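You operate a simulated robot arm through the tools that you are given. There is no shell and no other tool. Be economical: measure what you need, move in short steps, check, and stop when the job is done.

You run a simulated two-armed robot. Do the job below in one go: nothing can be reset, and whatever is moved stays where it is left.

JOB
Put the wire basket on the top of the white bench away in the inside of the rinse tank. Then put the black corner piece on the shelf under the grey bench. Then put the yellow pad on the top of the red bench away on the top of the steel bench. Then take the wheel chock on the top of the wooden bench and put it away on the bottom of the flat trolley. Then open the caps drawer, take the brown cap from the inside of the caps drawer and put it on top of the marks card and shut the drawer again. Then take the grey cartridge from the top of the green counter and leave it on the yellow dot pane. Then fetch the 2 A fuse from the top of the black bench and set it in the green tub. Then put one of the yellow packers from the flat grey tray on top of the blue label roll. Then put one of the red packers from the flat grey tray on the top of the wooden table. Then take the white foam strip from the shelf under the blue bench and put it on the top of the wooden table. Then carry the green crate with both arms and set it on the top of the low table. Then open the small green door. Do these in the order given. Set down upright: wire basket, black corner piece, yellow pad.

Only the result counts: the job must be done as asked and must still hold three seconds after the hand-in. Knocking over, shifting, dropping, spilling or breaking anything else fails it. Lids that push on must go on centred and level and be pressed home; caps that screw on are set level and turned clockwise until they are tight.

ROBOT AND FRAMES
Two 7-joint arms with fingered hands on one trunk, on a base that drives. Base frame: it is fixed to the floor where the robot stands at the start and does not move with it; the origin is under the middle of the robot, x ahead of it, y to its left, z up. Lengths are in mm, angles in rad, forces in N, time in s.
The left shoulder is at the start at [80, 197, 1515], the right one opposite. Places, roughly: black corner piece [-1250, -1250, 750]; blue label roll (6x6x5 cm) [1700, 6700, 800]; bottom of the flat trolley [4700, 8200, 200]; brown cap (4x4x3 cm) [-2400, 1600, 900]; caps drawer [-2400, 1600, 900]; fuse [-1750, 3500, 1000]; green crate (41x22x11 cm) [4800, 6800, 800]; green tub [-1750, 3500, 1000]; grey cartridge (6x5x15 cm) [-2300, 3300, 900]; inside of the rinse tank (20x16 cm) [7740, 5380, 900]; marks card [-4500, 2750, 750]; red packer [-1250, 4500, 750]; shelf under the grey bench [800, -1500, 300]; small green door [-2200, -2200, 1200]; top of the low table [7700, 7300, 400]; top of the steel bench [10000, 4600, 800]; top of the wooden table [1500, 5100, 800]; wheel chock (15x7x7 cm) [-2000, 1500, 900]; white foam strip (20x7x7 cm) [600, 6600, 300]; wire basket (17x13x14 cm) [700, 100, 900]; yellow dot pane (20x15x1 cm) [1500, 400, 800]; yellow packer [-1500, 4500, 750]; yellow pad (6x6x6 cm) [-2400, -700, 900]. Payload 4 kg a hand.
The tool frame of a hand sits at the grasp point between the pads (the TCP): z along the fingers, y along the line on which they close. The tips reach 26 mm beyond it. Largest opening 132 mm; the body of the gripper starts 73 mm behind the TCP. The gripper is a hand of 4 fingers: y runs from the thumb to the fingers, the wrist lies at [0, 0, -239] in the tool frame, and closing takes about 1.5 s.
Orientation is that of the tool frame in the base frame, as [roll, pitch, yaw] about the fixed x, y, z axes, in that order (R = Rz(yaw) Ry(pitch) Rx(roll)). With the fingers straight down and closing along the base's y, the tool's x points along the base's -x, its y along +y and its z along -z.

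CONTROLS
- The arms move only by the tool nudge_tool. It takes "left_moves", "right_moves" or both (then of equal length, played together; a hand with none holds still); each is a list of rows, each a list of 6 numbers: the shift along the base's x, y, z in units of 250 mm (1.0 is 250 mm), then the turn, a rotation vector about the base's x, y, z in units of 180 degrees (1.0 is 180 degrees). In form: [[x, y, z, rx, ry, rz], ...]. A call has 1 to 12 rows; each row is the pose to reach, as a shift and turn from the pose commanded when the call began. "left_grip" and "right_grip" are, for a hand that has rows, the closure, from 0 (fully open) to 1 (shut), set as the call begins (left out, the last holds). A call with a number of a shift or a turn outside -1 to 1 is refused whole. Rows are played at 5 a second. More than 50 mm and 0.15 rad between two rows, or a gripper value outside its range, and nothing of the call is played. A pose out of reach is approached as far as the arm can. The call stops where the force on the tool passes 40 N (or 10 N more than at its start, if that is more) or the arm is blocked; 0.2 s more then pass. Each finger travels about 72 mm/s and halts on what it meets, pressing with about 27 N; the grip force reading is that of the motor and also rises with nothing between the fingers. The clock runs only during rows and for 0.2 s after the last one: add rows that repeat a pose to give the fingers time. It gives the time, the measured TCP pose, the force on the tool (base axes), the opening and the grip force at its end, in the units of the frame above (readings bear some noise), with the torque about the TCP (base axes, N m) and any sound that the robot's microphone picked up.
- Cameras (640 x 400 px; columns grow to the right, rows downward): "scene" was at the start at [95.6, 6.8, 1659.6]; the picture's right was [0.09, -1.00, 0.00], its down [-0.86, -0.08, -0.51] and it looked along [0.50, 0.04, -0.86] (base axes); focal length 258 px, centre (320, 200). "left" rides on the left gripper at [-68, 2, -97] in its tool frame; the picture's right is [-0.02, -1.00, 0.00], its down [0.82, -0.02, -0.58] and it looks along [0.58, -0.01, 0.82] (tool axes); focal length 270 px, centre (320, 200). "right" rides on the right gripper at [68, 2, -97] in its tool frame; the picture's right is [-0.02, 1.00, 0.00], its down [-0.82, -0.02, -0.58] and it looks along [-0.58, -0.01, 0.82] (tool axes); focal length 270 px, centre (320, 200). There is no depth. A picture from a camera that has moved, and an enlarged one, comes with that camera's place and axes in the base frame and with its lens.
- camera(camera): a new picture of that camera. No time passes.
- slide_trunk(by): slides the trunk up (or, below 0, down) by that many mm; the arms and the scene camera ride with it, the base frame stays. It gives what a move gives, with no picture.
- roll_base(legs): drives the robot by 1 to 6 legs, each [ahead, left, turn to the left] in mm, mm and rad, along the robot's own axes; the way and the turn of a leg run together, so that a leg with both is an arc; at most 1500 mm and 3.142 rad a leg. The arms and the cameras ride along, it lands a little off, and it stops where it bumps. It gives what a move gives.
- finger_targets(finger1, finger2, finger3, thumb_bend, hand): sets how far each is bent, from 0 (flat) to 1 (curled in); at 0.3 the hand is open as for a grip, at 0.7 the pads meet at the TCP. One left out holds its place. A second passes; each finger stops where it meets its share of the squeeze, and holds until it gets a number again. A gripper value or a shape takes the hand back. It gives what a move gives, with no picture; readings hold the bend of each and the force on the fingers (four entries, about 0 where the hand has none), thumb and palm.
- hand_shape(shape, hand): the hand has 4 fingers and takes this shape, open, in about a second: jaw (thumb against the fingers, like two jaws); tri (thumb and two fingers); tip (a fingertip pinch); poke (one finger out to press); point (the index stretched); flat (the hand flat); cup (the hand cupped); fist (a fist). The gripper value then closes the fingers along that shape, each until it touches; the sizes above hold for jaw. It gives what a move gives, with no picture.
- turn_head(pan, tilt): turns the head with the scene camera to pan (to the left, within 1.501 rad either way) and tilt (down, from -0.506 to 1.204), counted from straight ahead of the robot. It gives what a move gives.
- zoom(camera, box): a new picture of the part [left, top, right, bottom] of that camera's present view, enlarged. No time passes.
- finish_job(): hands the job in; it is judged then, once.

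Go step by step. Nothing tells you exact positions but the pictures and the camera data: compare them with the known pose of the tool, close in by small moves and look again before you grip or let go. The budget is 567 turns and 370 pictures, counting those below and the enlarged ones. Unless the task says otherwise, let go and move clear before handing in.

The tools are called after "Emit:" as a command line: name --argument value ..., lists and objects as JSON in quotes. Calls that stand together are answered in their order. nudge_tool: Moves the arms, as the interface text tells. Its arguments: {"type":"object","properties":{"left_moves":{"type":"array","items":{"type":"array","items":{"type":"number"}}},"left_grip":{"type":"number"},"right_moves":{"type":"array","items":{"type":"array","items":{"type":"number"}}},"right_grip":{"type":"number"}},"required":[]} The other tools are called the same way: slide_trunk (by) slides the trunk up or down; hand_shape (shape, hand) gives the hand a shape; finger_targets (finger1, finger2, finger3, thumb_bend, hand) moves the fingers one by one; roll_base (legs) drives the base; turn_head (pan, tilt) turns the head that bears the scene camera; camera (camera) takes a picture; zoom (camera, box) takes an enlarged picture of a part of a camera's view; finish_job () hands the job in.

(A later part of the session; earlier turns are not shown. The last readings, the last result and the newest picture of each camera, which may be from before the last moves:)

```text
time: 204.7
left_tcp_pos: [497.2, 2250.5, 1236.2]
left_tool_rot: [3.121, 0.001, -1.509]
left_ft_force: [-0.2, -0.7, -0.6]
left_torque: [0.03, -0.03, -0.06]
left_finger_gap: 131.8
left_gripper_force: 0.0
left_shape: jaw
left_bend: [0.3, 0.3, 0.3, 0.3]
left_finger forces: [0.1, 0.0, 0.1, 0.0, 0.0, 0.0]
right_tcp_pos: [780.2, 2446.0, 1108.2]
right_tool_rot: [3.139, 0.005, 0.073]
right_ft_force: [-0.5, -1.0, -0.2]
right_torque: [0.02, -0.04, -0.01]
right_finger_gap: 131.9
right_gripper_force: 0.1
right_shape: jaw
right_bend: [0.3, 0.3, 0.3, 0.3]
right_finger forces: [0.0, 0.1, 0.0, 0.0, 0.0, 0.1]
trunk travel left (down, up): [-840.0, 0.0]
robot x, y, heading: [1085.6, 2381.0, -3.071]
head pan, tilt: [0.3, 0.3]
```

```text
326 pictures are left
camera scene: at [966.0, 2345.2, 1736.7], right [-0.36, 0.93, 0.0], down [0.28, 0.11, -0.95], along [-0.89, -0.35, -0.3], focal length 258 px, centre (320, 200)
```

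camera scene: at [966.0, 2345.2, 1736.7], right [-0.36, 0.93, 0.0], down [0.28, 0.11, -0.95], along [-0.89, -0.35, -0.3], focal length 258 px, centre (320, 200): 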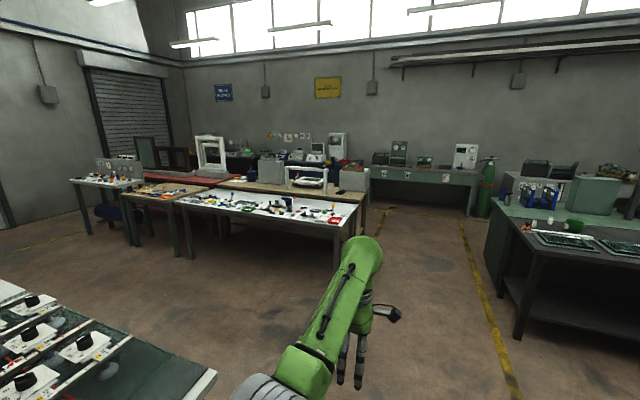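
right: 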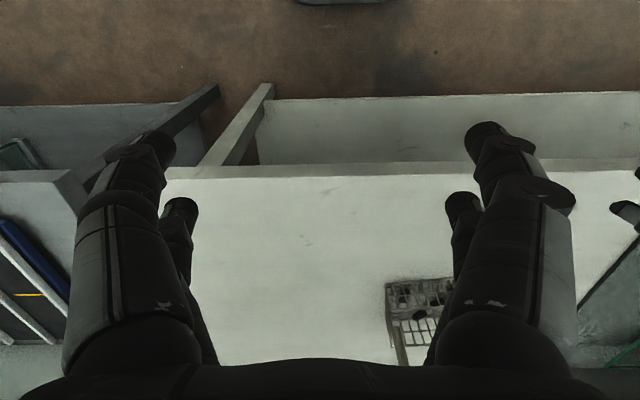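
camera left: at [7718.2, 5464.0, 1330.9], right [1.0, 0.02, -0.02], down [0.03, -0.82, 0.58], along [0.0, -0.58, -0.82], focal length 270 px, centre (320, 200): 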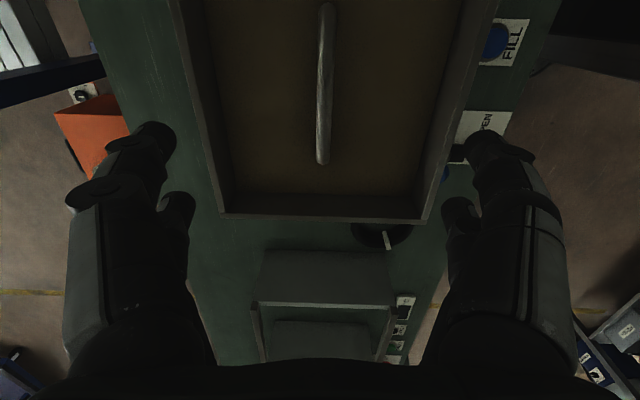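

Emit:
roll_base --legs '[[1430, 0, 0], [0, 0, 1.5], [1350, 0, 0], [1200, 0, 0]]'

Emit:
turn_head --pan -0.5 --tilt 0.35

Emit:
camera --camera "scene"

Emit:
turn_head --pan 0.6 --tilt 0.35

Emit:
camera --camera "scene"

```text
time: 227.5
left_tcp_pos: [47.3, -882.3, 1235.1]
left_tool_rot: [3.118, 0.0, 0.065]
left_ft_force: [-0.2, 0.6, 0.5]
left_torque: [0.02, -0.02, 0.01]
left_finger_gap: 131.6
left_gripper_force: 0.0
left_shape: jaw
left_bend: [0.3, 0.3, 0.3, 0.3]
left_finger forces: [0.0, 0.1, 0.1, 0.0, 0.1, 0.1]
right_tcp_pos: [-148.8, -602.1, 1107.4]
right_tool_rot: [3.14, 0.003, 1.65]
right_ft_force: [0.2, -0.5, -0.4]
right_torque: [-0.01, -0.02, -0.01]
right_finger_gap: 131.9
right_gripper_force: 0.0
right_shape: jaw
right_bend: [0.3, 0.3, 0.3, 0.3]
right_finger forces: [0.0, 0.1, 0.1, 0.1, 0.1, 0.1]
trunk travel left (down, up): [-840.0, 0.0]
robot x, y, heading: [-85.3, -297.5, -1.493]
head pan, tilt: [0.3, 0.3]
```

```text
time: 228.7
left_tcp_pos: [48.2, -883.8, 1235.0]
left_tool_rot: [3.12, 0.0, 0.063]
left_ft_force: [0.2, -0.3, -0.1]
left_torque: [0.04, -0.01, -0.01]
left_finger_gap: 131.8
left_gripper_force: 0.0
left_shape: jaw
left_bend: [0.3, 0.3, 0.3, 0.3]
left_finger forces: [0.0, 0.1, 0.1, 0.1, 0.0, 0.1]
right_tcp_pos: [-149.5, -602.2, 1106.8]
right_tool_rot: [3.141, 0.005, 1.649]
right_ft_force: [0.5, -0.7, 0.3]
right_torque: [0.02, 0.01, 0.02]
right_finger_gap: 131.7
right_gripper_force: 0.0
right_shape: jaw
right_bend: [0.3, 0.3, 0.3, 0.3]
right_finger forces: [0.0, 0.0, 0.0, 0.0, 0.1, 0.0]
trunk travel left (down, up): [-840.0, 0.0]
robot x, y, heading: [-89.0, -300.0, -1.493]
head pan, tilt: [-0.499, 0.351]
```

```text
325 pictures are left
camera scene: at [-121.7, -411.5, 1732.1], right [-0.91, 0.41, 0.0], down [0.14, 0.31, -0.94], along [-0.38, -0.86, -0.34], focal length 258 px, centre (320, 200)
```

scene: 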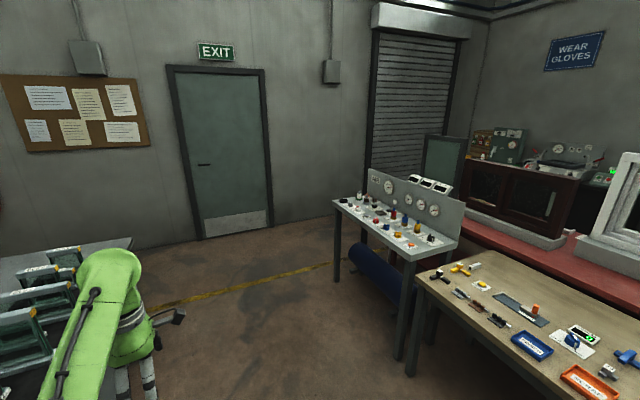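

```text
time: 230.0
left_tcp_pos: [48.7, -883.3, 1234.0]
left_tool_rot: [3.121, 0.001, 0.064]
left_ft_force: [0.0, 0.3, -0.2]
left_torque: [0.0, 0.0, 0.04]
left_finger_gap: 131.9
left_gripper_force: 0.0
left_shape: jaw
left_bend: [0.3, 0.3, 0.3, 0.3]
left_finger forces: [0.0, 0.0, 0.0, 0.0, 0.1, 0.0]
right_tcp_pos: [-148.9, -601.8, 1108.7]
right_tool_rot: [3.14, 0.004, 1.649]
right_ft_force: [0.6, -0.2, 0.6]
right_torque: [-0.02, 0.0, 0.0]
right_finger_gap: 131.9
right_gripper_force: 0.1
right_shape: jaw
right_bend: [0.3, 0.3, 0.3, 0.3]
right_finger forces: [0.0, 0.0, 0.0, 0.0, 0.1, 0.0]
trunk travel left (down, up): [-840.0, 0.0]
robot x, y, heading: [-83.0, -296.7, -1.491]
head pan, tilt: [0.6, 0.351]
```

```text
324 pictures are left
camera scene: at [-25.4, -399.2, 1732.1], right [-0.78, -0.63, 0.0], down [-0.22, 0.27, -0.94], along [0.59, -0.73, -0.34], focal length 258 px, centre (320, 200)
```

scene: 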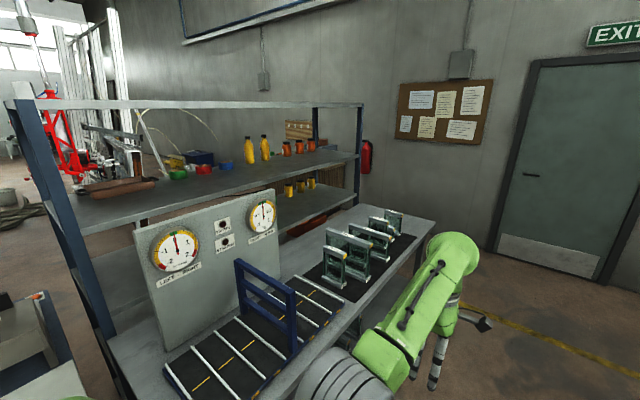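

Let me zoom on the wooden bench and small gauge table to find the black corner piece.

Emit:
turn_head --pan -0.7 --tilt 0.6

Emit:
camera --camera "scene"

Emit:
zoom --camera "scene" --box '[280, 120, 480, 260]'

```text
time: 231.5
left_tcp_pos: [47.7, -884.3, 1235.1]
left_tool_rot: [3.12, -0.001, 0.064]
left_ft_force: [0.4, 0.0, 0.5]
left_torque: [0.0, 0.0, -0.04]
left_finger_gap: 131.8
left_gripper_force: 0.0
left_shape: jaw
left_bend: [0.3, 0.3, 0.3, 0.3]
left_finger forces: [0.0, 0.0, 0.0, 0.0, 0.0, 0.0]
right_tcp_pos: [-149.5, -602.0, 1107.4]
right_tool_rot: [3.14, 0.007, 1.651]
right_ft_force: [-0.3, -0.3, 0.1]
right_torque: [0.03, 0.0, 0.0]
right_finger_gap: 131.8
right_gripper_force: 0.0
right_shape: jaw
right_bend: [0.3, 0.3, 0.3, 0.3]
right_finger forces: [0.0, 0.0, 0.1, 0.0, 0.0, 0.0]
trunk travel left (down, up): [-840.0, 0.0]
robot x, y, heading: [-89.4, -297.3, -1.495]
head pan, tilt: [-0.7, 0.6]
```

```text
323 pictures are left
camera scene: at [-135.2, -398.3, 1709.3], right [-0.81, 0.58, 0.0], down [0.33, 0.46, -0.83], along [-0.48, -0.67, -0.56], focal length 258 px, centre (320, 200)
```

scene: 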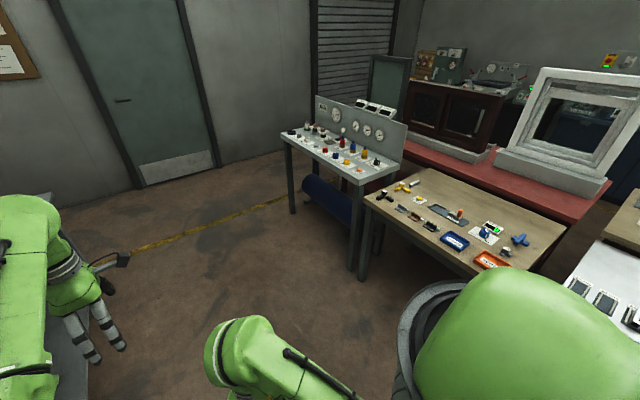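

```text
2.86 times, centred on (380, 190) of scene
camera zoom: at [-135.2, -398.3, 1709.3], right [-0.81, 0.58, 0.0], down [0.33, 0.46, -0.83], along [-0.48, -0.67, -0.56], focal length 738 px, centre (149, 229)
```

zoom: 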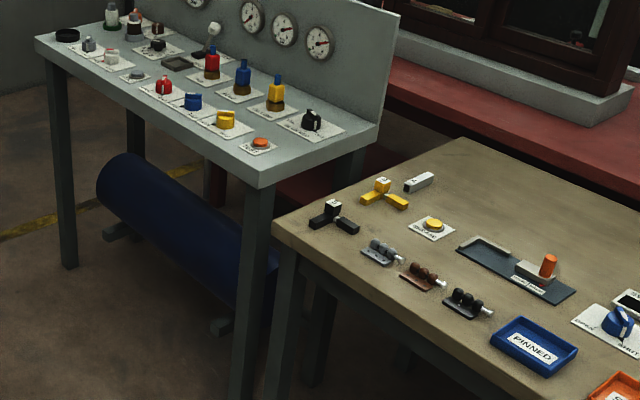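

The black corner piece is on the near corner of the wooden-topped table at about [-1335, -1330, 770]. I drive to face it (-x), standing back first.

Emit:
roll_base --legs '[[881, -579, 0], [0, 0, -1.647]]'

Emit:
turn_head --pan 0.15 --tilt 0.75

Emit:
camera --camera "scene"

```text
time: 240.9
left_tcp_pos: [-1186.7, -1306.5, 1234.2]
left_tool_rot: [3.12, 0.0, -1.599]
left_ft_force: [0.1, -0.4, 0.0]
left_torque: [0.01, 0.0, -0.02]
left_finger_gap: 132.2
left_gripper_force: 0.1
left_shape: jaw
left_bend: [0.3, 0.3, 0.3, 0.3]
left_finger forces: [0.0, 0.1, 0.0, 0.1, 0.0, 0.1]
right_tcp_pos: [-889.5, -1136.8, 1107.3]
right_tool_rot: [3.14, 0.005, -0.015]
right_ft_force: [0.6, 0.1, 0.3]
right_torque: [-0.03, 0.0, -0.01]
right_finger_gap: 132.1
right_gripper_force: 0.0
right_shape: jaw
right_bend: [0.3, 0.3, 0.3, 0.3]
right_finger forces: [0.0, 0.0, 0.0, 0.0, 0.0, 0.0]
trunk travel left (down, up): [-840.0, 0.0]
robot x, y, heading: [-593.3, -1229.4, 3.125]
head pan, tilt: [-0.7, 0.6]
```

```text
time: 242.1
left_tcp_pos: [-1189.3, -1305.4, 1233.7]
left_tool_rot: [3.121, 0.0, -1.598]
left_ft_force: [-0.6, 0.6, -0.1]
left_torque: [0.0, -0.01, 0.01]
left_finger_gap: 131.9
left_gripper_force: 0.1
left_shape: jaw
left_bend: [0.3, 0.3, 0.3, 0.3]
left_finger forces: [0.0, 0.0, 0.1, 0.0, 0.0, 0.0]
right_tcp_pos: [-889.8, -1135.6, 1107.3]
right_tool_rot: [3.139, 0.004, -0.015]
right_ft_force: [0.7, -0.3, 0.7]
right_torque: [-0.01, 0.01, 0.02]
right_finger_gap: 131.7
right_gripper_force: 0.0
right_shape: jaw
right_bend: [0.3, 0.3, 0.3, 0.3]
right_finger forces: [0.1, 0.1, 0.0, 0.1, 0.1, 0.0]
trunk travel left (down, up): [-840.0, 0.0]
robot x, y, heading: [-590.9, -1229.8, 3.127]
head pan, tilt: [0.15, 0.75]
```

```text
321 pictures are left
camera scene: at [-705.4, -1237.9, 1696.5], right [-0.13, 0.99, 0.0], down [0.68, 0.09, -0.73], along [-0.72, -0.1, -0.68], focal length 258 px, centre (320, 200)
```

scene: 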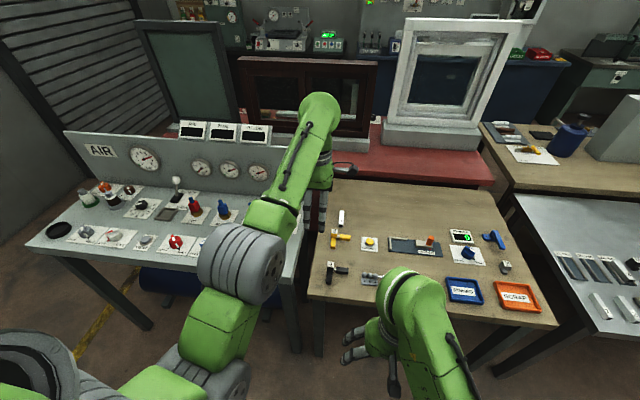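

Emit:
zoom --camera "scene" --box '[300, 225, 380, 295]'

```text
5.71 times, centred on (340, 260) of scene
camera zoom: at [-705.4, -1237.9, 1696.5], right [-0.13, 0.99, 0.0], down [0.68, 0.09, -0.73], along [-0.72, -0.1, -0.68], focal length 1476 px, centre (206, -143)
```

zoom: 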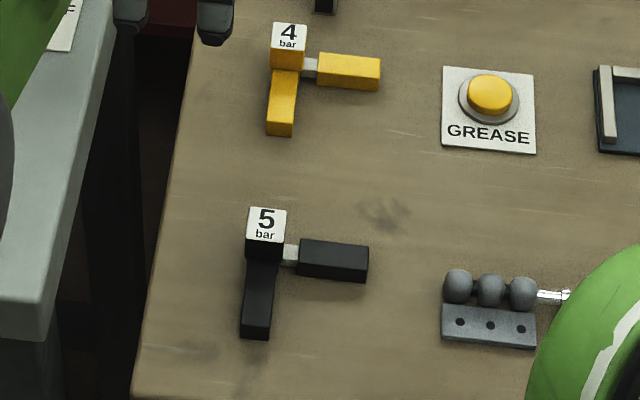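

The "5 bar" piece has a post with two legs (toward +x and +y). I'll grip the +y leg across x. I drive in a bit, lower the trunk, and look with the left hand camera.

Emit:
roll_base --legs '[[120, 0, 0.01]]'

Emit:
slide_trunk --by -180

Emit:
camera --camera "left"

```text
time: 243.4
left_tcp_pos: [-1301.2, -1308.8, 1239.8]
left_tool_rot: [3.113, -0.001, -1.593]
left_ft_force: [0.4, -0.2, 0.1]
left_torque: [0.04, 0.04, 0.02]
left_finger_gap: 131.7
left_gripper_force: 0.0
left_shape: jaw
left_bend: [0.3, 0.3, 0.3, 0.3]
left_finger forces: [0.1, 0.0, 0.1, 0.0, 0.1, 0.0]
right_tcp_pos: [-1002.7, -1136.8, 1109.2]
right_tool_rot: [3.139, 0.009, -0.006]
right_ft_force: [0.6, 0.6, -0.5]
right_torque: [0.01, 0.05, -0.02]
right_finger_gap: 132.2
right_gripper_force: 0.0
right_shape: jaw
right_bend: [0.3, 0.3, 0.3, 0.3]
right_finger forces: [0.0, 0.0, 0.1, 0.1, 0.0, 0.0]
trunk travel left (down, up): [-840.0, 0.0]
robot x, y, heading: [-710.8, -1228.6, 3.136]
head pan, tilt: [0.15, 0.75]
```

```text
time: 245.4
left_tcp_pos: [-1307.7, -1309.0, 1055.6]
left_tool_rot: [3.12, 0.001, -1.592]
left_ft_force: [-0.5, 0.6, 0.1]
left_torque: [-0.01, -0.04, -0.01]
left_finger_gap: 132.1
left_gripper_force: 0.0
left_shape: jaw
left_bend: [0.3, 0.3, 0.3, 0.3]
left_finger forces: [0.0, 0.0, 0.1, 0.1, 0.1, 0.1]
right_tcp_pos: [-1010.3, -1136.9, 927.5]
right_tool_rot: [3.141, 0.006, -0.007]
right_ft_force: [-0.3, -1.1, 0.1]
right_torque: [0.02, -0.02, -0.01]
right_finger_gap: 131.7
right_gripper_force: 0.0
right_shape: jaw
right_bend: [0.3, 0.3, 0.3, 0.3]
right_finger forces: [0.0, 0.0, 0.1, 0.0, 0.0, 0.0]
trunk travel left (down, up): [-660.0, 180.0]
robot x, y, heading: [-712.3, -1226.2, 3.134]
head pan, tilt: [0.15, 0.75]
```

```text
319 pictures are left
camera left: at [-1305.8, -1240.3, 1151.1], right [1.0, 0.01, -0.02], down [0.02, -0.82, 0.58], along [-0.02, -0.58, -0.82], focal length 270 px, centre (320, 200)
```

left: 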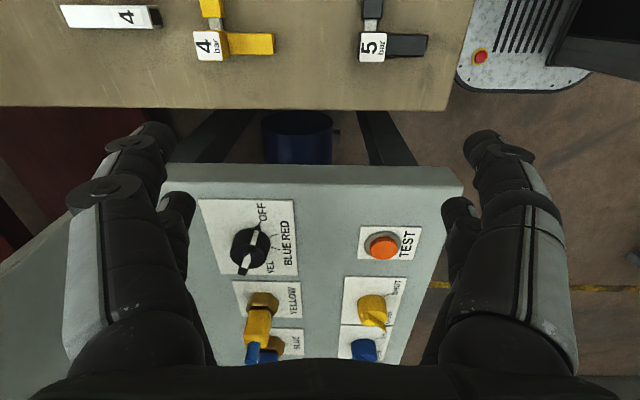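

The piece's post top is at about [-1260, -1271, 836]. I move over the +y leg (y ≈ -1227) and descend partly.

Emit:
nudge_tool --left_moves '[[0.06, 0.1, 0, 0, 0, 0], [0.12, 0.2, -0.1, 0, 0, 0], [0.188, 0.328, -0.2, 0, 0, 0.007], [0.188, 0.328, -0.38, 0, 0, 0.007], [0.188, 0.328, -0.5, 0, 0, 0.007], [0.188, 0.328, -0.5, 0, 0, 0.007]]'

Emit:
camera --camera "left"

Emit:
zoom --camera "scene" --box '[260, 170, 420, 295]'

```text
time: 246.8
left_tcp_pos: [-1262.0, -1228.3, 928.7]
left_tool_rot: [3.118, -0.001, -1.57]
left_ft_force: [-0.3, 0.4, -0.4]
left_torque: [0.02, 0.02, -0.02]
left_finger_gap: 132.0
left_gripper_force: 0.1
left_shape: jaw
left_bend: [0.3, 0.3, 0.3, 0.3]
left_finger forces: [0.0, 0.1, 0.0, 0.0, 0.0, 0.0]
right_tcp_pos: [-1009.4, -1135.8, 928.4]
right_tool_rot: [3.14, 0.005, -0.008]
right_ft_force: [0.4, 0.3, 0.4]
right_torque: [0.02, 0.01, -0.01]
right_finger_gap: 131.9
right_gripper_force: 0.0
right_shape: jaw
right_bend: [0.3, 0.3, 0.3, 0.3]
right_finger forces: [0.0, 0.1, 0.0, 0.0, 0.1, 0.2]
trunk travel left (down, up): [-660.0, 180.0]
robot x, y, heading: [-709.5, -1225.5, 3.136]
head pan, tilt: [0.15, 0.75]
```

```text
318 pictures are left
camera left: at [-1261.6, -1160.4, 1024.8], right [1.0, 0.03, -0.02], down [0.03, -0.82, 0.58], along [0.0, -0.58, -0.82], focal length 270 px, centre (320, 200)
```

left: 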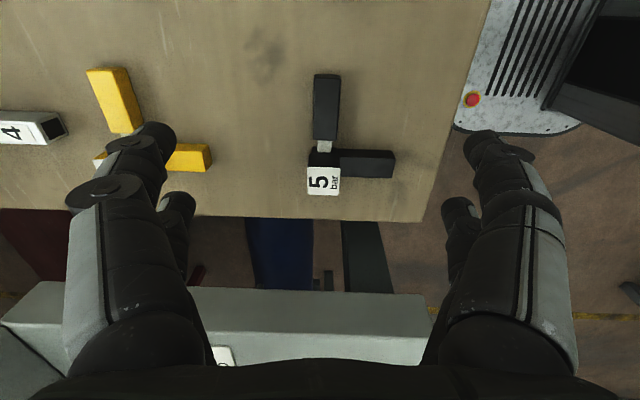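

```text
3.20 times, centred on (340, 232) of scene
camera zoom: at [-825.1, -1236.9, 1516.5], right [-0.14, 0.99, 0.0], down [0.68, 0.1, -0.73], along [-0.72, -0.1, -0.68], focal length 826 px, centre (256, 96)
```

zoom: 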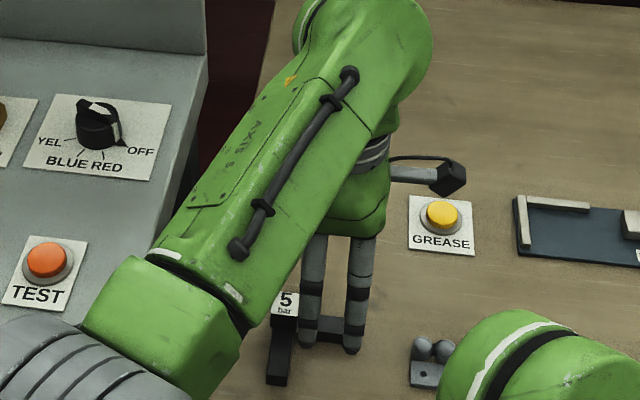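

Aligned over the leg. I descend to just above the table.

Emit:
nudge_tool --left_moves '[[0.012, 0.016, -0.15, 0.007, 0, 0], [0.012, 0.016, -0.28, 0.007, 0, 0], [0.012, 0.016, -0.36, 0.007, 0, 0], [0.012, 0.016, -0.4, 0.007, 0, 0]]'

Emit:
camera --camera "left"

Emit:
zoom --camera "scene" --box '[290, 215, 390, 295]'

```text
time: 247.8
left_tcp_pos: [-1255.5, -1222.3, 830.5]
left_tool_rot: [3.12, 0.023, -1.57]
left_ft_force: [-0.4, 0.4, 0.0]
left_torque: [-0.01, -0.01, -0.03]
left_finger_gap: 132.1
left_gripper_force: 0.0
left_shape: jaw
left_bend: [0.3, 0.3, 0.3, 0.3]
left_finger forces: [0.1, 0.0, 0.1, 0.0, 0.0, 0.0]
right_tcp_pos: [-1009.8, -1136.9, 928.5]
right_tool_rot: [3.141, 0.002, -0.008]
right_ft_force: [0.6, -0.4, 0.1]
right_torque: [0.04, 0.01, -0.01]
right_finger_gap: 132.1
right_gripper_force: 0.0
right_shape: jaw
right_bend: [0.3, 0.3, 0.3, 0.3]
right_finger forces: [0.0, 0.0, 0.0, 0.1, 0.0, 0.0]
trunk travel left (down, up): [-660.0, 180.0]
robot x, y, heading: [-713.2, -1229.7, 3.136]
head pan, tilt: [0.15, 0.75]
```

```text
316 pictures are left
camera left: at [-1255.3, -1155.8, 927.7], right [1.0, 0.03, -0.02], down [0.04, -0.83, 0.56], along [0.0, -0.56, -0.83], focal length 270 px, centre (320, 200)
```

left: 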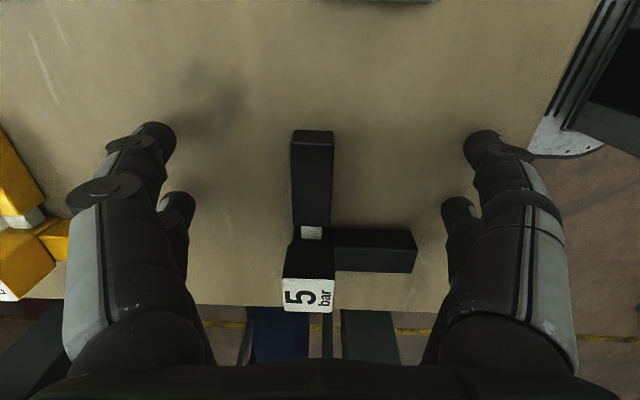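

```text
5.00 times, centred on (340, 255) of scene
camera zoom: at [-825.7, -1237.4, 1516.4], right [-0.14, 0.99, 0.0], down [0.68, 0.1, -0.73], along [-0.72, -0.1, -0.68], focal length 1291 px, centre (220, -75)
```

zoom: 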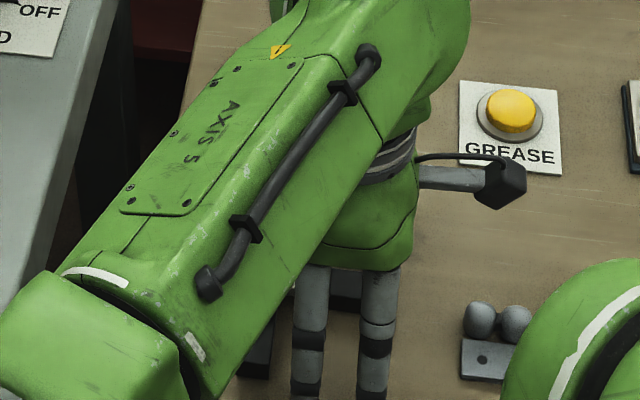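

Emit:
nudge_tool --left_moves '[[-0.008, -0.01, -0.04, -0.007, -0.006, 0], [-0.008, -0.01, -0.08, -0.007, -0.006, 0], [-0.008, -0.01, -0.1, -0.007, -0.006, 0]]'

Emit:
camera --camera "left"

Emit:
camera --camera "right"

```text
time: 248.4
left_tcp_pos: [-1264.8, -1223.3, 823.7]
left_tool_rot: [3.115, 0.009, -1.569]
left_ft_force: [8.6, -1.2, 18.7]
left_torque: [-0.1, -0.59, -0.05]
left_finger_gap: 131.9
left_gripper_force: 0.2
left_shape: jaw
left_bend: [0.31, 0.31, 0.24, 0.27]
left_finger forces: [2.6, 4.8, 5.5, 0.1, 6.4, 0.0]
right_tcp_pos: [-1008.5, -1136.7, 928.7]
right_tool_rot: [3.14, 0.007, -0.007]
right_ft_force: [0.0, -0.4, 0.8]
right_torque: [0.0, -0.02, 0.02]
right_finger_gap: 131.8
right_gripper_force: 0.0
right_shape: jaw
right_bend: [0.3, 0.3, 0.3, 0.3]
right_finger forces: [0.0, 0.0, 0.1, 0.1, 0.1, 0.1]
trunk travel left (down, up): [-660.0, 180.0]
robot x, y, heading: [-710.7, -1229.9, 3.136]
head pan, tilt: [0.15, 0.75]
stopped in row 3 (left hand): the force on the tool passed its limit at 45 N (the readings are from after the stop); the commanded pose is now the measured one
```

```text
314 pictures are left
camera left: at [-1263.9, -1155.3, 919.0], right [1.0, 0.03, -0.03], down [0.04, -0.82, 0.57], along [-0.01, -0.57, -0.82], focal length 270 px, centre (320, 200)
```

left: 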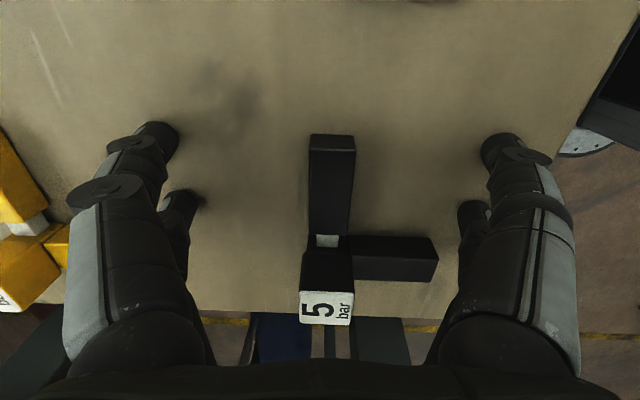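

```text
313 pictures are left
camera right: at [-939.8, -1138.2, 1024.1], right [-0.03, -1.0, 0.0], down [-0.81, 0.03, 0.58], along [-0.58, 0.02, -0.81], focal length 270 px, centre (320, 200)
```

right: 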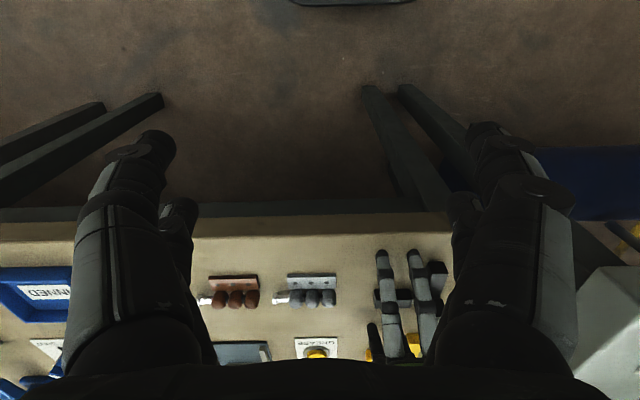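

The tips touched the table at TCP z ≈ 824, so the table is at ≈ 799. I rise 7 mm and close on the leg.

Emit:
nudge_tool --left_moves '[[0.004, 0, 0.02, 0, -0.007, 0], [0.01, 0, 0.03, 0, -0.007, 0]]'

Emit:
nudge_tool --left_moves '[[0, 0, 0, 0, 0, 0], [0, 0, 0, 0, 0, 0], [0, 0, 0, 0, 0, 0], [0, 0, 0, 0, 0, 0], [0, 0, 0, 0, 0, 0], [0, 0, 0, 0, 0, 0], [0, 0, 0, 0, 0, 0], [0, 0, 0, 0, 0, 0]]' --left_grip 1

Emit:
camera --camera "left"

```text
time: 249.0
left_tcp_pos: [-1261.0, -1224.3, 826.7]
left_tool_rot: [-3.138, 0.007, -1.567]
left_ft_force: [0.4, 0.1, 0.2]
left_torque: [0.02, -0.02, -0.01]
left_finger_gap: 132.1
left_gripper_force: 0.1
left_shape: jaw
left_bend: [0.3, 0.3, 0.3, 0.3]
left_finger forces: [0.0, 0.0, 0.0, 0.1, 0.1, 0.0]
right_tcp_pos: [-1010.8, -1137.1, 927.5]
right_tool_rot: [3.14, 0.003, -0.007]
right_ft_force: [0.4, -0.9, 0.9]
right_torque: [-0.01, 0.03, 0.0]
right_finger_gap: 131.8
right_gripper_force: 0.0
right_shape: jaw
right_bend: [0.3, 0.3, 0.3, 0.3]
right_finger forces: [0.0, 0.0, 0.0, 0.0, 0.0, 0.1]
trunk travel left (down, up): [-660.0, 180.0]
robot x, y, heading: [-711.3, -1228.6, 3.132]
head pan, tilt: [0.15, 0.75]
```

```text
time: 250.8
left_tcp_pos: [-1262.5, -1224.5, 827.7]
left_tool_rot: [-3.139, 0.008, -1.568]
left_ft_force: [0.1, 0.0, -0.2]
left_torque: [0.04, -0.02, -0.02]
left_finger_gap: 14.5
left_gripper_force: 26.9
left_shape: jaw
left_bend: [0.72, 0.72, 0.72, 0.7]
left_finger forces: [24.3, 24.0, 23.7, 0.0, 24.5, 0.1]
right_tcp_pos: [-1009.9, -1136.7, 927.9]
right_tool_rot: [3.138, 0.003, -0.007]
right_ft_force: [0.1, 0.0, -0.4]
right_torque: [0.0, -0.03, -0.03]
right_finger_gap: 132.0
right_gripper_force: 0.1
right_shape: jaw
right_bend: [0.3, 0.3, 0.3, 0.3]
right_finger forces: [0.0, 0.0, 0.1, 0.0, 0.1, 0.0]
trunk travel left (down, up): [-660.0, 180.0]
robot x, y, heading: [-709.6, -1228.7, 3.136]
head pan, tilt: [0.15, 0.75]
```

```text
312 pictures are left
camera left: at [-1264.0, -1155.6, 923.5], right [1.0, 0.03, 0.0], down [0.02, -0.82, 0.57], along [0.02, -0.57, -0.82], focal length 270 px, centre (320, 200)
```

left: 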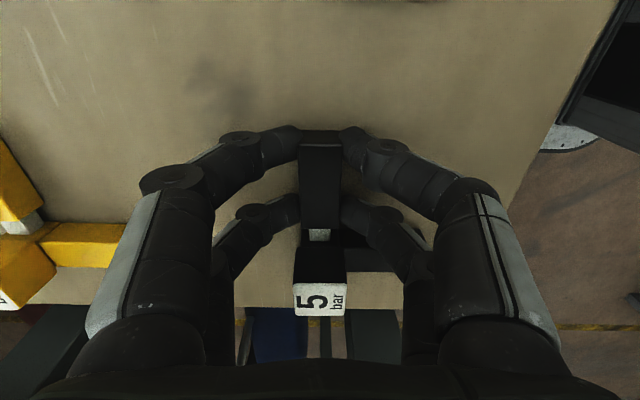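

Firm grip on the leg. I lift and check that it comes level.

Emit:
nudge_tool --left_moves '[[0, 0, 0.08, 0, 0, 0], [0, 0, 0.2, 0, 0, 0], [0, 0, 0.4, 0, 0, 0], [0, 0, 0.6, 0, 0, 0]]'

Emit:
camera --camera "left"

Emit:
zoom --camera "scene" --box '[270, 150, 420, 270]'

```text
time: 251.8
left_tcp_pos: [-1261.1, -1229.9, 974.3]
left_tool_rot: [-3.14, 0.008, -1.568]
left_ft_force: [0.1, -0.1, -1.7]
left_torque: [0.04, 0.06, 0.0]
left_finger_gap: 14.5
left_gripper_force: 27.3
left_shape: jaw
left_bend: [0.72, 0.72, 0.72, 0.7]
left_finger forces: [24.4, 24.1, 23.9, 0.0, 24.6, 0.0]
right_tcp_pos: [-1009.9, -1135.6, 928.1]
right_tool_rot: [3.138, 0.006, -0.007]
right_ft_force: [0.2, 0.5, 0.5]
right_torque: [0.0, -0.03, -0.02]
right_finger_gap: 131.7
right_gripper_force: 0.1
right_shape: jaw
right_bend: [0.3, 0.3, 0.3, 0.3]
right_finger forces: [0.0, 0.0, 0.0, 0.0, 0.0, 0.0]
trunk travel left (down, up): [-660.0, 180.0]
robot x, y, heading: [-710.8, -1226.8, 3.134]
head pan, tilt: [0.15, 0.75]
```

```text
311 pictures are left
camera left: at [-1263.6, -1161.3, 1071.5], right [1.0, 0.03, 0.0], down [0.02, -0.82, 0.57], along [0.02, -0.57, -0.82], focal length 270 px, centre (320, 200)
```

left: 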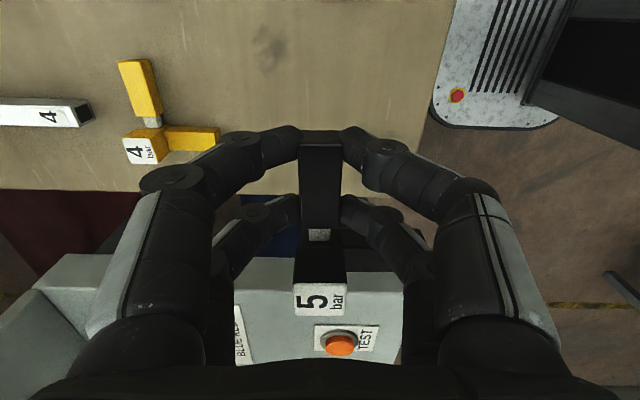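

```text
3.33 times, centred on (345, 210) of scene
camera zoom: at [-825.3, -1237.3, 1516.4], right [-0.14, 0.99, 0.0], down [0.68, 0.1, -0.73], along [-0.72, -0.1, -0.68], focal length 861 px, centre (237, 167)
```

zoom: 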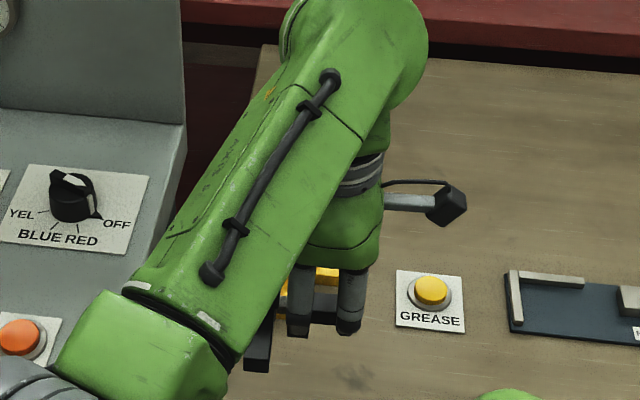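

The piece is held level. I back off, turn about to face the grey bench, and look at its lower shelf.

Emit:
roll_base --legs '[[-300, 0, 0], [0, 0, 3.14]]'

Emit:
turn_head --pan 0 --tilt 0.6

Emit:
camera --camera "scene"

```text
time: 261.2
left_tcp_pos: [141.0, -1236.2, 975.8]
left_tool_rot: [-3.14, 0.007, 1.557]
left_ft_force: [0.7, 0.6, 0.1]
left_torque: [-0.06, -0.01, 0.01]
left_finger_gap: 14.0
left_gripper_force: 27.0
left_shape: jaw
left_bend: [0.72, 0.72, 0.72, 0.7]
left_finger forces: [24.0, 23.7, 23.5, 0.0, 24.1, 0.0]
right_tcp_pos: [-112.4, -1325.0, 927.9]
right_tool_rot: [3.139, 0.005, 3.119]
right_ft_force: [0.3, 0.8, 0.9]
right_torque: [0.0, 0.0, 0.02]
right_finger_gap: 131.9
right_gripper_force: 0.0
right_shape: jaw
right_bend: [0.3, 0.3, 0.3, 0.3]
right_finger forces: [0.0, 0.0, 0.0, 0.0, 0.1, 0.0]
trunk travel left (down, up): [-660.0, 180.0]
robot x, y, heading: [-412.9, -1227.9, -0.025]
head pan, tilt: [0.15, 0.75]
```

```text
time: 261.9
left_tcp_pos: [139.4, -1235.8, 975.4]
left_tool_rot: [-3.139, 0.007, 1.556]
left_ft_force: [-0.1, 0.1, -0.7]
left_torque: [-0.01, -0.02, 0.0]
left_finger_gap: 14.1
left_gripper_force: 26.9
left_shape: jaw
left_bend: [0.72, 0.72, 0.72, 0.7]
left_finger forces: [24.1, 23.7, 23.5, 0.1, 24.1, 0.1]
right_tcp_pos: [-111.6, -1324.9, 928.1]
right_tool_rot: [3.141, 0.006, 3.118]
right_ft_force: [0.2, -0.4, 0.4]
right_torque: [0.02, 0.0, -0.03]
right_finger_gap: 131.9
right_gripper_force: 0.1
right_shape: jaw
right_bend: [0.3, 0.3, 0.3, 0.3]
right_finger forces: [0.0, 0.1, 0.0, 0.0, 0.0, 0.1]
trunk travel left (down, up): [-660.0, 180.0]
robot x, y, heading: [-407.1, -1233.0, -0.026]
head pan, tilt: [0.0, 0.6]
```

```text
309 pictures are left
camera scene: at [-291.6, -1231.7, 1529.3], right [-0.02, -1.0, 0.0], down [-0.57, 0.01, -0.82], along [0.82, -0.02, -0.57], focal length 258 px, centre (320, 200)
```

scene: 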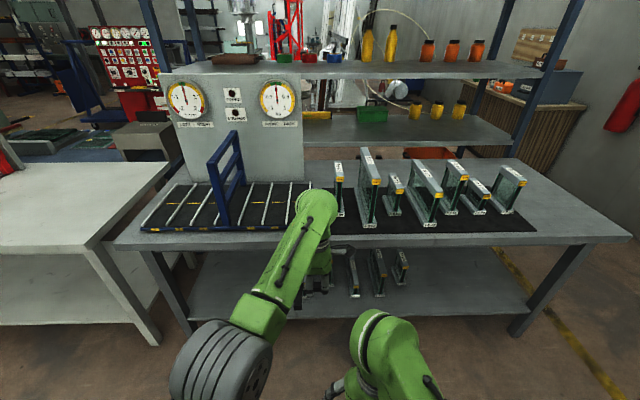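

The bench's lower shelf is free at its right part (y ≈ -1800…-2250); glass pieces stand around y -1500…-1720. I strafe right, lower the trunk, and check.

Emit:
roll_base --legs '[[0, -745, 0.026]]'

Emit:
slide_trunk --by -560

Emit:
turn_head --pan 0.1 --tilt 0.35

Emit:
camera --camera "scene"

```text
time: 266.0
left_tcp_pos: [118.7, -1997.1, 975.1]
left_tool_rot: [-3.14, 0.008, 1.547]
left_ft_force: [0.3, -0.1, 0.1]
left_torque: [-0.02, -0.03, -0.01]
left_finger_gap: 14.0
left_gripper_force: 27.2
left_shape: jaw
left_bend: [0.72, 0.72, 0.72, 0.7]
left_finger forces: [24.1, 23.7, 23.5, 0.0, 24.1, 0.0]
right_tcp_pos: [-135.9, -2082.5, 927.7]
right_tool_rot: [-3.14, 0.006, 3.107]
right_ft_force: [0.6, 0.0, -0.5]
right_torque: [-0.01, 0.01, 0.0]
right_finger_gap: 132.0
right_gripper_force: 0.1
right_shape: jaw
right_bend: [0.3, 0.3, 0.3, 0.3]
right_finger forces: [0.0, 0.1, 0.0, 0.0, 0.0, 0.0]
trunk travel left (down, up): [-660.0, 180.0]
robot x, y, heading: [-427.7, -1983.8, -0.035]
head pan, tilt: [0.0, 0.6]
```

```text
refused: -560 is not a number from -400 to 400
```

```text
time: 266.7
left_tcp_pos: [117.9, -1998.3, 975.1]
left_tool_rot: [-3.139, 0.005, 1.546]
left_ft_force: [0.4, 0.3, -0.8]
left_torque: [-0.03, 0.02, 0.0]
left_finger_gap: 14.3
left_gripper_force: 27.0
left_shape: jaw
left_bend: [0.72, 0.72, 0.72, 0.7]
left_finger forces: [24.0, 23.7, 23.5, 0.0, 24.2, 0.0]
right_tcp_pos: [-136.1, -2083.7, 928.1]
right_tool_rot: [3.14, 0.005, 3.107]
right_ft_force: [-0.1, -0.7, -0.5]
right_torque: [0.03, 0.0, 0.0]
right_finger_gap: 131.8
right_gripper_force: 0.0
right_shape: jaw
right_bend: [0.3, 0.3, 0.3, 0.3]
right_finger forces: [0.0, 0.1, 0.0, 0.0, 0.0, 0.0]
trunk travel left (down, up): [-660.0, 180.0]
robot x, y, heading: [-433.7, -1986.9, -0.041]
head pan, tilt: [0.099, 0.351]
```

```text
308 pictures are left
camera scene: at [-309.8, -1980.1, 1552.0], right [0.06, -1.0, 0.0], down [-0.34, -0.02, -0.94], along [0.94, 0.06, -0.34], focal length 258 px, centre (320, 200)
```

scene: 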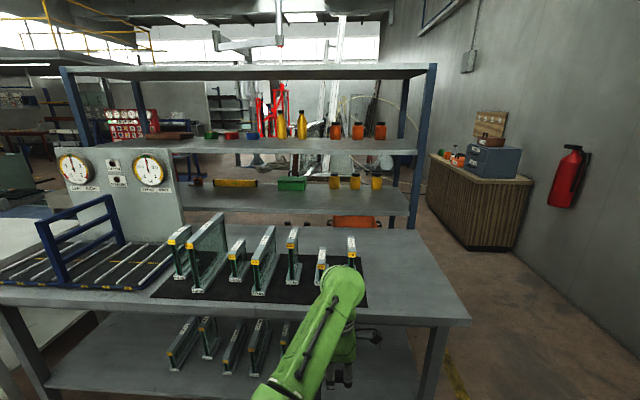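

Emit:
slide_trunk --by -400

Emit:
slide_trunk --by -150

Emit:
roll_base --legs '[[0, 0, 0.04]]'

Emit:
camera --camera "scene"

```text
time: 270.6
left_tcp_pos: [117.9, -1998.1, 574.1]
left_tool_rot: [-3.14, 0.007, 1.549]
left_ft_force: [0.3, -0.1, 0.0]
left_torque: [0.0, -0.02, 0.01]
left_finger_gap: 13.8
left_gripper_force: 26.7
left_shape: jaw
left_bend: [0.72, 0.72, 0.72, 0.7]
left_finger forces: [23.9, 23.7, 23.6, 0.0, 24.1, 0.0]
right_tcp_pos: [-136.2, -2084.0, 528.8]
right_tool_rot: [3.14, 0.005, 3.106]
right_ft_force: [0.9, 0.4, -0.6]
right_torque: [0.02, 0.0, 0.01]
right_finger_gap: 132.0
right_gripper_force: 0.2
right_shape: jaw
right_bend: [0.3, 0.3, 0.3, 0.3]
right_finger forces: [0.0, 0.1, 0.0, 0.0, 0.0, 0.0]
trunk travel left (down, up): [-260.0, 580.0]
robot x, y, heading: [-432.2, -1984.9, -0.037]
head pan, tilt: [0.099, 0.351]
```

```text
time: 272.3
left_tcp_pos: [117.7, -1997.0, 426.2]
left_tool_rot: [-3.14, 0.007, 1.543]
left_ft_force: [0.1, 0.3, 0.0]
left_torque: [-0.04, 0.0, 0.03]
left_finger_gap: 14.0
left_gripper_force: 27.0
left_shape: jaw
left_bend: [0.72, 0.72, 0.72, 0.7]
left_finger forces: [24.1, 23.9, 23.5, 0.0, 24.1, 0.0]
right_tcp_pos: [-135.0, -2083.8, 377.4]
right_tool_rot: [3.141, 0.005, 3.106]
right_ft_force: [0.6, 0.1, 0.6]
right_torque: [0.05, -0.02, -0.01]
right_finger_gap: 132.0
right_gripper_force: 0.0
right_shape: jaw
right_bend: [0.3, 0.3, 0.3, 0.3]
right_finger forces: [0.0, 0.0, 0.1, 0.0, 0.0, 0.1]
trunk travel left (down, up): [-110.0, 730.0]
robot x, y, heading: [-434.6, -1986.7, -0.033]
head pan, tilt: [0.099, 0.351]
```

```text
time: 273.1
left_tcp_pos: [117.5, -1975.8, 425.4]
left_tool_rot: [-3.139, 0.008, 1.588]
left_ft_force: [0.2, -0.6, -0.5]
left_torque: [-0.01, 0.03, -0.02]
left_finger_gap: 14.0
left_gripper_force: 27.0
left_shape: jaw
left_bend: [0.72, 0.72, 0.72, 0.7]
left_finger forces: [24.0, 23.7, 23.5, 0.1, 24.1, 0.0]
right_tcp_pos: [-133.1, -2071.5, 378.3]
right_tool_rot: [3.14, 0.005, -3.136]
right_ft_force: [0.0, 0.1, -0.6]
right_torque: [0.0, 0.01, 0.0]
right_finger_gap: 132.1
right_gripper_force: 0.1
right_shape: jaw
right_bend: [0.3, 0.3, 0.3, 0.3]
right_finger forces: [0.1, 0.1, 0.0, 0.1, 0.0, 0.0]
trunk travel left (down, up): [-110.0, 730.0]
robot x, y, heading: [-429.6, -1984.3, 0.003]
head pan, tilt: [0.099, 0.351]
```

```text
307 pictures are left
camera scene: at [-310.1, -1974.7, 1002.1], right [0.1, -0.99, 0.0], down [-0.34, -0.04, -0.94], along [0.93, 0.1, -0.34], focal length 258 px, centre (320, 200)
```

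scene: 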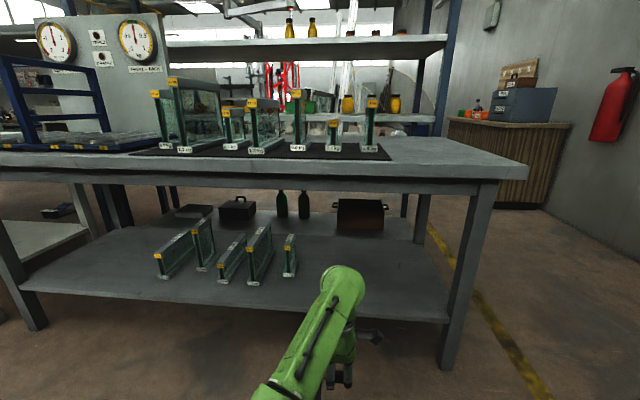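

The shelf surface is near z 295 and the underside of the bench near 790; my hand fits between. I drive forward 400 mm.

Emit:
roll_base --legs '[[400, -10, 0]]'

Emit:
camera --camera "left"

Emit:
camera --camera "scene"

```text
time: 275.6
left_tcp_pos: [507.8, -1991.0, 424.6]
left_tool_rot: [-3.14, 0.007, 1.575]
left_ft_force: [-0.2, -1.2, -1.0]
left_torque: [-0.02, 0.0, -0.01]
left_finger_gap: 13.9
left_gripper_force: 26.9
left_shape: jaw
left_bend: [0.72, 0.72, 0.72, 0.7]
left_finger forces: [24.0, 23.7, 23.6, 0.0, 24.2, 0.0]
right_tcp_pos: [257.8, -2083.3, 377.9]
right_tool_rot: [3.14, 0.004, 3.137]
right_ft_force: [0.2, -0.3, 0.5]
right_torque: [-0.01, 0.0, -0.03]
right_finger_gap: 131.8
right_gripper_force: 0.1
right_shape: jaw
right_bend: [0.3, 0.3, 0.3, 0.3]
right_finger forces: [0.1, 0.0, 0.0, 0.0, 0.0, 0.1]
trunk travel left (down, up): [-110.0, 730.0]
robot x, y, heading: [-40.4, -1994.4, -0.002]
head pan, tilt: [0.099, 0.351]
```

```text
306 pictures are left
camera left: at [510.7, -2058.6, 521.1], right [-1.0, -0.03, 0.0], down [-0.02, 0.82, 0.57], along [-0.02, 0.57, -0.82], focal length 270 px, centre (320, 200)
```

left: 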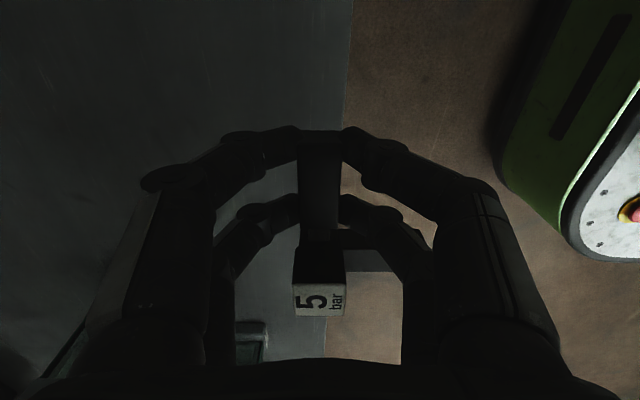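

```text
305 pictures are left
camera scene: at [80.8, -1986.0, 1002.0], right [0.09, -1.0, 0.0], down [-0.34, -0.03, -0.94], along [0.93, 0.09, -0.34], focal length 258 px, centre (320, 200)
```

scene: 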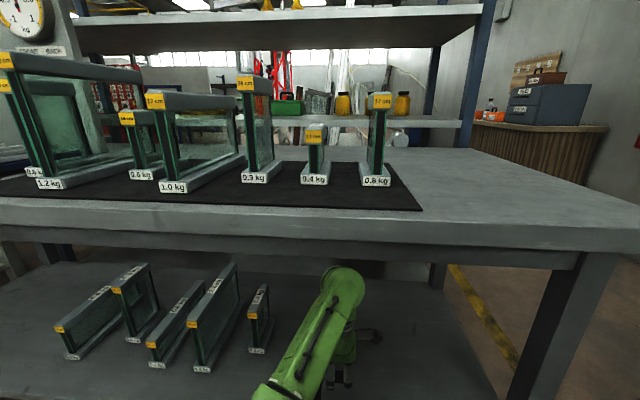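

The shelf edge is at x ≈ 488, so I need about 100 mm more; I drive in a little further.

Emit:
roll_base --legs '[[95, 0, 0]]'

Emit:
nudge_tool --left_moves '[[0.05, 0, -0.12, 0, 0, 0], [0.08, 0, -0.25, 0, 0, 0]]'

Emit:
camera --camera "left"

```text
time: 276.7
left_tcp_pos: [604.9, -1993.3, 425.1]
left_tool_rot: [-3.138, 0.006, 1.575]
left_ft_force: [0.6, -0.6, -0.8]
left_torque: [0.02, -0.02, -0.01]
left_finger_gap: 14.0
left_gripper_force: 27.2
left_shape: jaw
left_bend: [0.72, 0.72, 0.72, 0.7]
left_finger forces: [24.0, 23.7, 23.6, 0.0, 24.2, 0.0]
right_tcp_pos: [352.8, -2085.8, 377.4]
right_tool_rot: [3.139, 0.002, 3.134]
right_ft_force: [0.3, 0.4, 1.0]
right_torque: [0.01, 0.0, 0.01]
right_finger_gap: 132.1
right_gripper_force: 0.0
right_shape: jaw
right_bend: [0.3, 0.3, 0.3, 0.3]
right_finger forces: [0.0, 0.0, 0.0, 0.1, 0.1, 0.0]
trunk travel left (down, up): [-110.0, 730.0]
robot x, y, heading: [56.1, -1994.2, -0.007]
head pan, tilt: [0.099, 0.351]
```

```text
time: 277.3
left_tcp_pos: [623.8, -1992.3, 363.2]
left_tool_rot: [-3.14, 0.007, 1.575]
left_ft_force: [0.0, -0.1, -0.7]
left_torque: [-0.01, -0.01, 0.03]
left_finger_gap: 13.9
left_gripper_force: 26.5
left_shape: jaw
left_bend: [0.72, 0.72, 0.72, 0.7]
left_finger forces: [24.0, 23.8, 23.7, 0.0, 24.2, 0.1]
right_tcp_pos: [352.1, -2086.6, 376.7]
right_tool_rot: [3.141, 0.005, 3.135]
right_ft_force: [0.2, -0.3, 0.6]
right_torque: [0.01, -0.03, -0.02]
right_finger_gap: 131.9
right_gripper_force: 0.1
right_shape: jaw
right_bend: [0.3, 0.3, 0.3, 0.3]
right_finger forces: [0.0, 0.0, 0.0, 0.1, 0.1, 0.0]
trunk travel left (down, up): [-110.0, 730.0]
robot x, y, heading: [53.9, -1995.6, -0.011]
head pan, tilt: [0.099, 0.351]
```

```text
304 pictures are left
camera left: at [625.6, -2059.8, 459.5], right [-1.0, -0.03, 0.0], down [-0.02, 0.82, 0.57], along [-0.02, 0.57, -0.82], focal length 270 px, centre (320, 200)
```

left: 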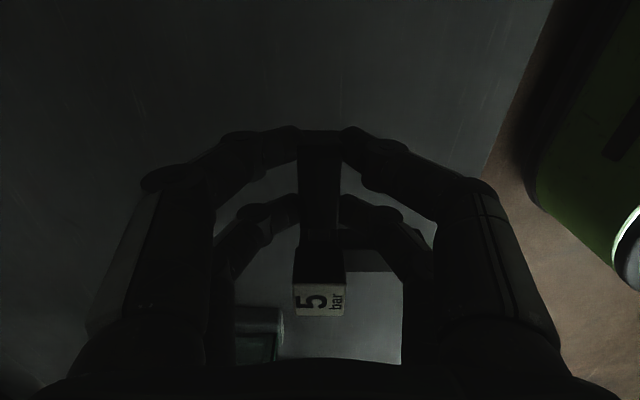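

Emit:
nudge_tool --left_moves '[[0, 0, -0.06, 0, 0, 0], [0, 0, -0.1, 0, 0, 0], [0, 0, -0.12, 0, 0, 0]]'

```text
time: 278.1
left_tcp_pos: [624.2, -1992.7, 333.6]
left_tool_rot: [-3.141, 0.007, 1.574]
left_ft_force: [0.1, 0.4, -1.0]
left_torque: [-0.02, -0.02, -0.02]
left_finger_gap: 13.9
left_gripper_force: 27.0
left_shape: jaw
left_bend: [0.72, 0.72, 0.72, 0.7]
left_finger forces: [24.0, 23.8, 23.5, 0.0, 24.2, 0.0]
right_tcp_pos: [352.7, -2085.3, 376.9]
right_tool_rot: [3.141, 0.005, 3.135]
right_ft_force: [0.0, 0.1, -0.1]
right_torque: [-0.02, 0.02, -0.02]
right_finger_gap: 131.9
right_gripper_force: 0.1
right_shape: jaw
right_bend: [0.3, 0.3, 0.3, 0.3]
right_finger forces: [0.1, 0.0, 0.0, 0.0, 0.0, 0.1]
trunk travel left (down, up): [-110.0, 730.0]
robot x, y, heading: [55.1, -1992.7, -0.007]
head pan, tilt: [0.099, 0.351]
```

Emit:
nudge_tool --left_moves '[[0, 0, -0.016, 0, 0, 0], [0, 0, -0.028, 0, 0, 0]]'

Emit:
camera --camera "left"

```text
time: 278.7
left_tcp_pos: [623.7, -1993.6, 325.2]
left_tool_rot: [-3.139, 0.006, 1.575]
left_ft_force: [-0.1, 0.3, -0.1]
left_torque: [-0.02, -0.01, -0.01]
left_finger_gap: 14.3
left_gripper_force: 27.4
left_shape: jaw
left_bend: [0.72, 0.72, 0.72, 0.7]
left_finger forces: [24.0, 23.8, 23.6, 0.0, 24.1, 0.0]
right_tcp_pos: [353.3, -2086.1, 377.9]
right_tool_rot: [3.139, 0.004, 3.136]
right_ft_force: [0.6, 0.0, 1.0]
right_torque: [0.0, 0.0, 0.0]
right_finger_gap: 131.9
right_gripper_force: 0.0
right_shape: jaw
right_bend: [0.3, 0.3, 0.3, 0.3]
right_finger forces: [0.0, 0.0, 0.1, 0.0, 0.1, 0.0]
trunk travel left (down, up): [-110.0, 730.0]
robot x, y, heading: [55.6, -1998.1, -0.012]
head pan, tilt: [0.099, 0.351]
```

```text
303 pictures are left
camera left: at [626.4, -2061.3, 422.0], right [-1.0, -0.03, 0.0], down [-0.02, 0.82, 0.57], along [-0.02, 0.57, -0.82], focal length 270 px, centre (320, 200)
```

left: 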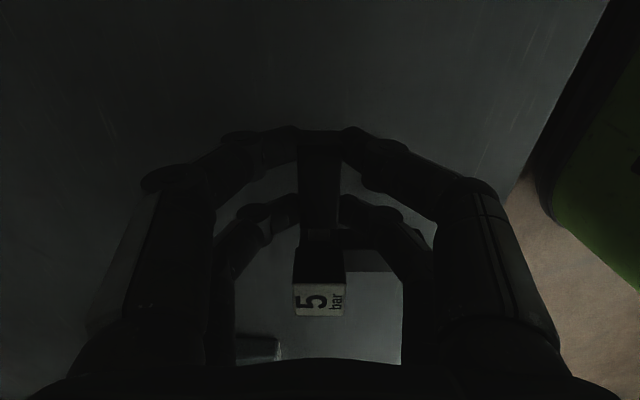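

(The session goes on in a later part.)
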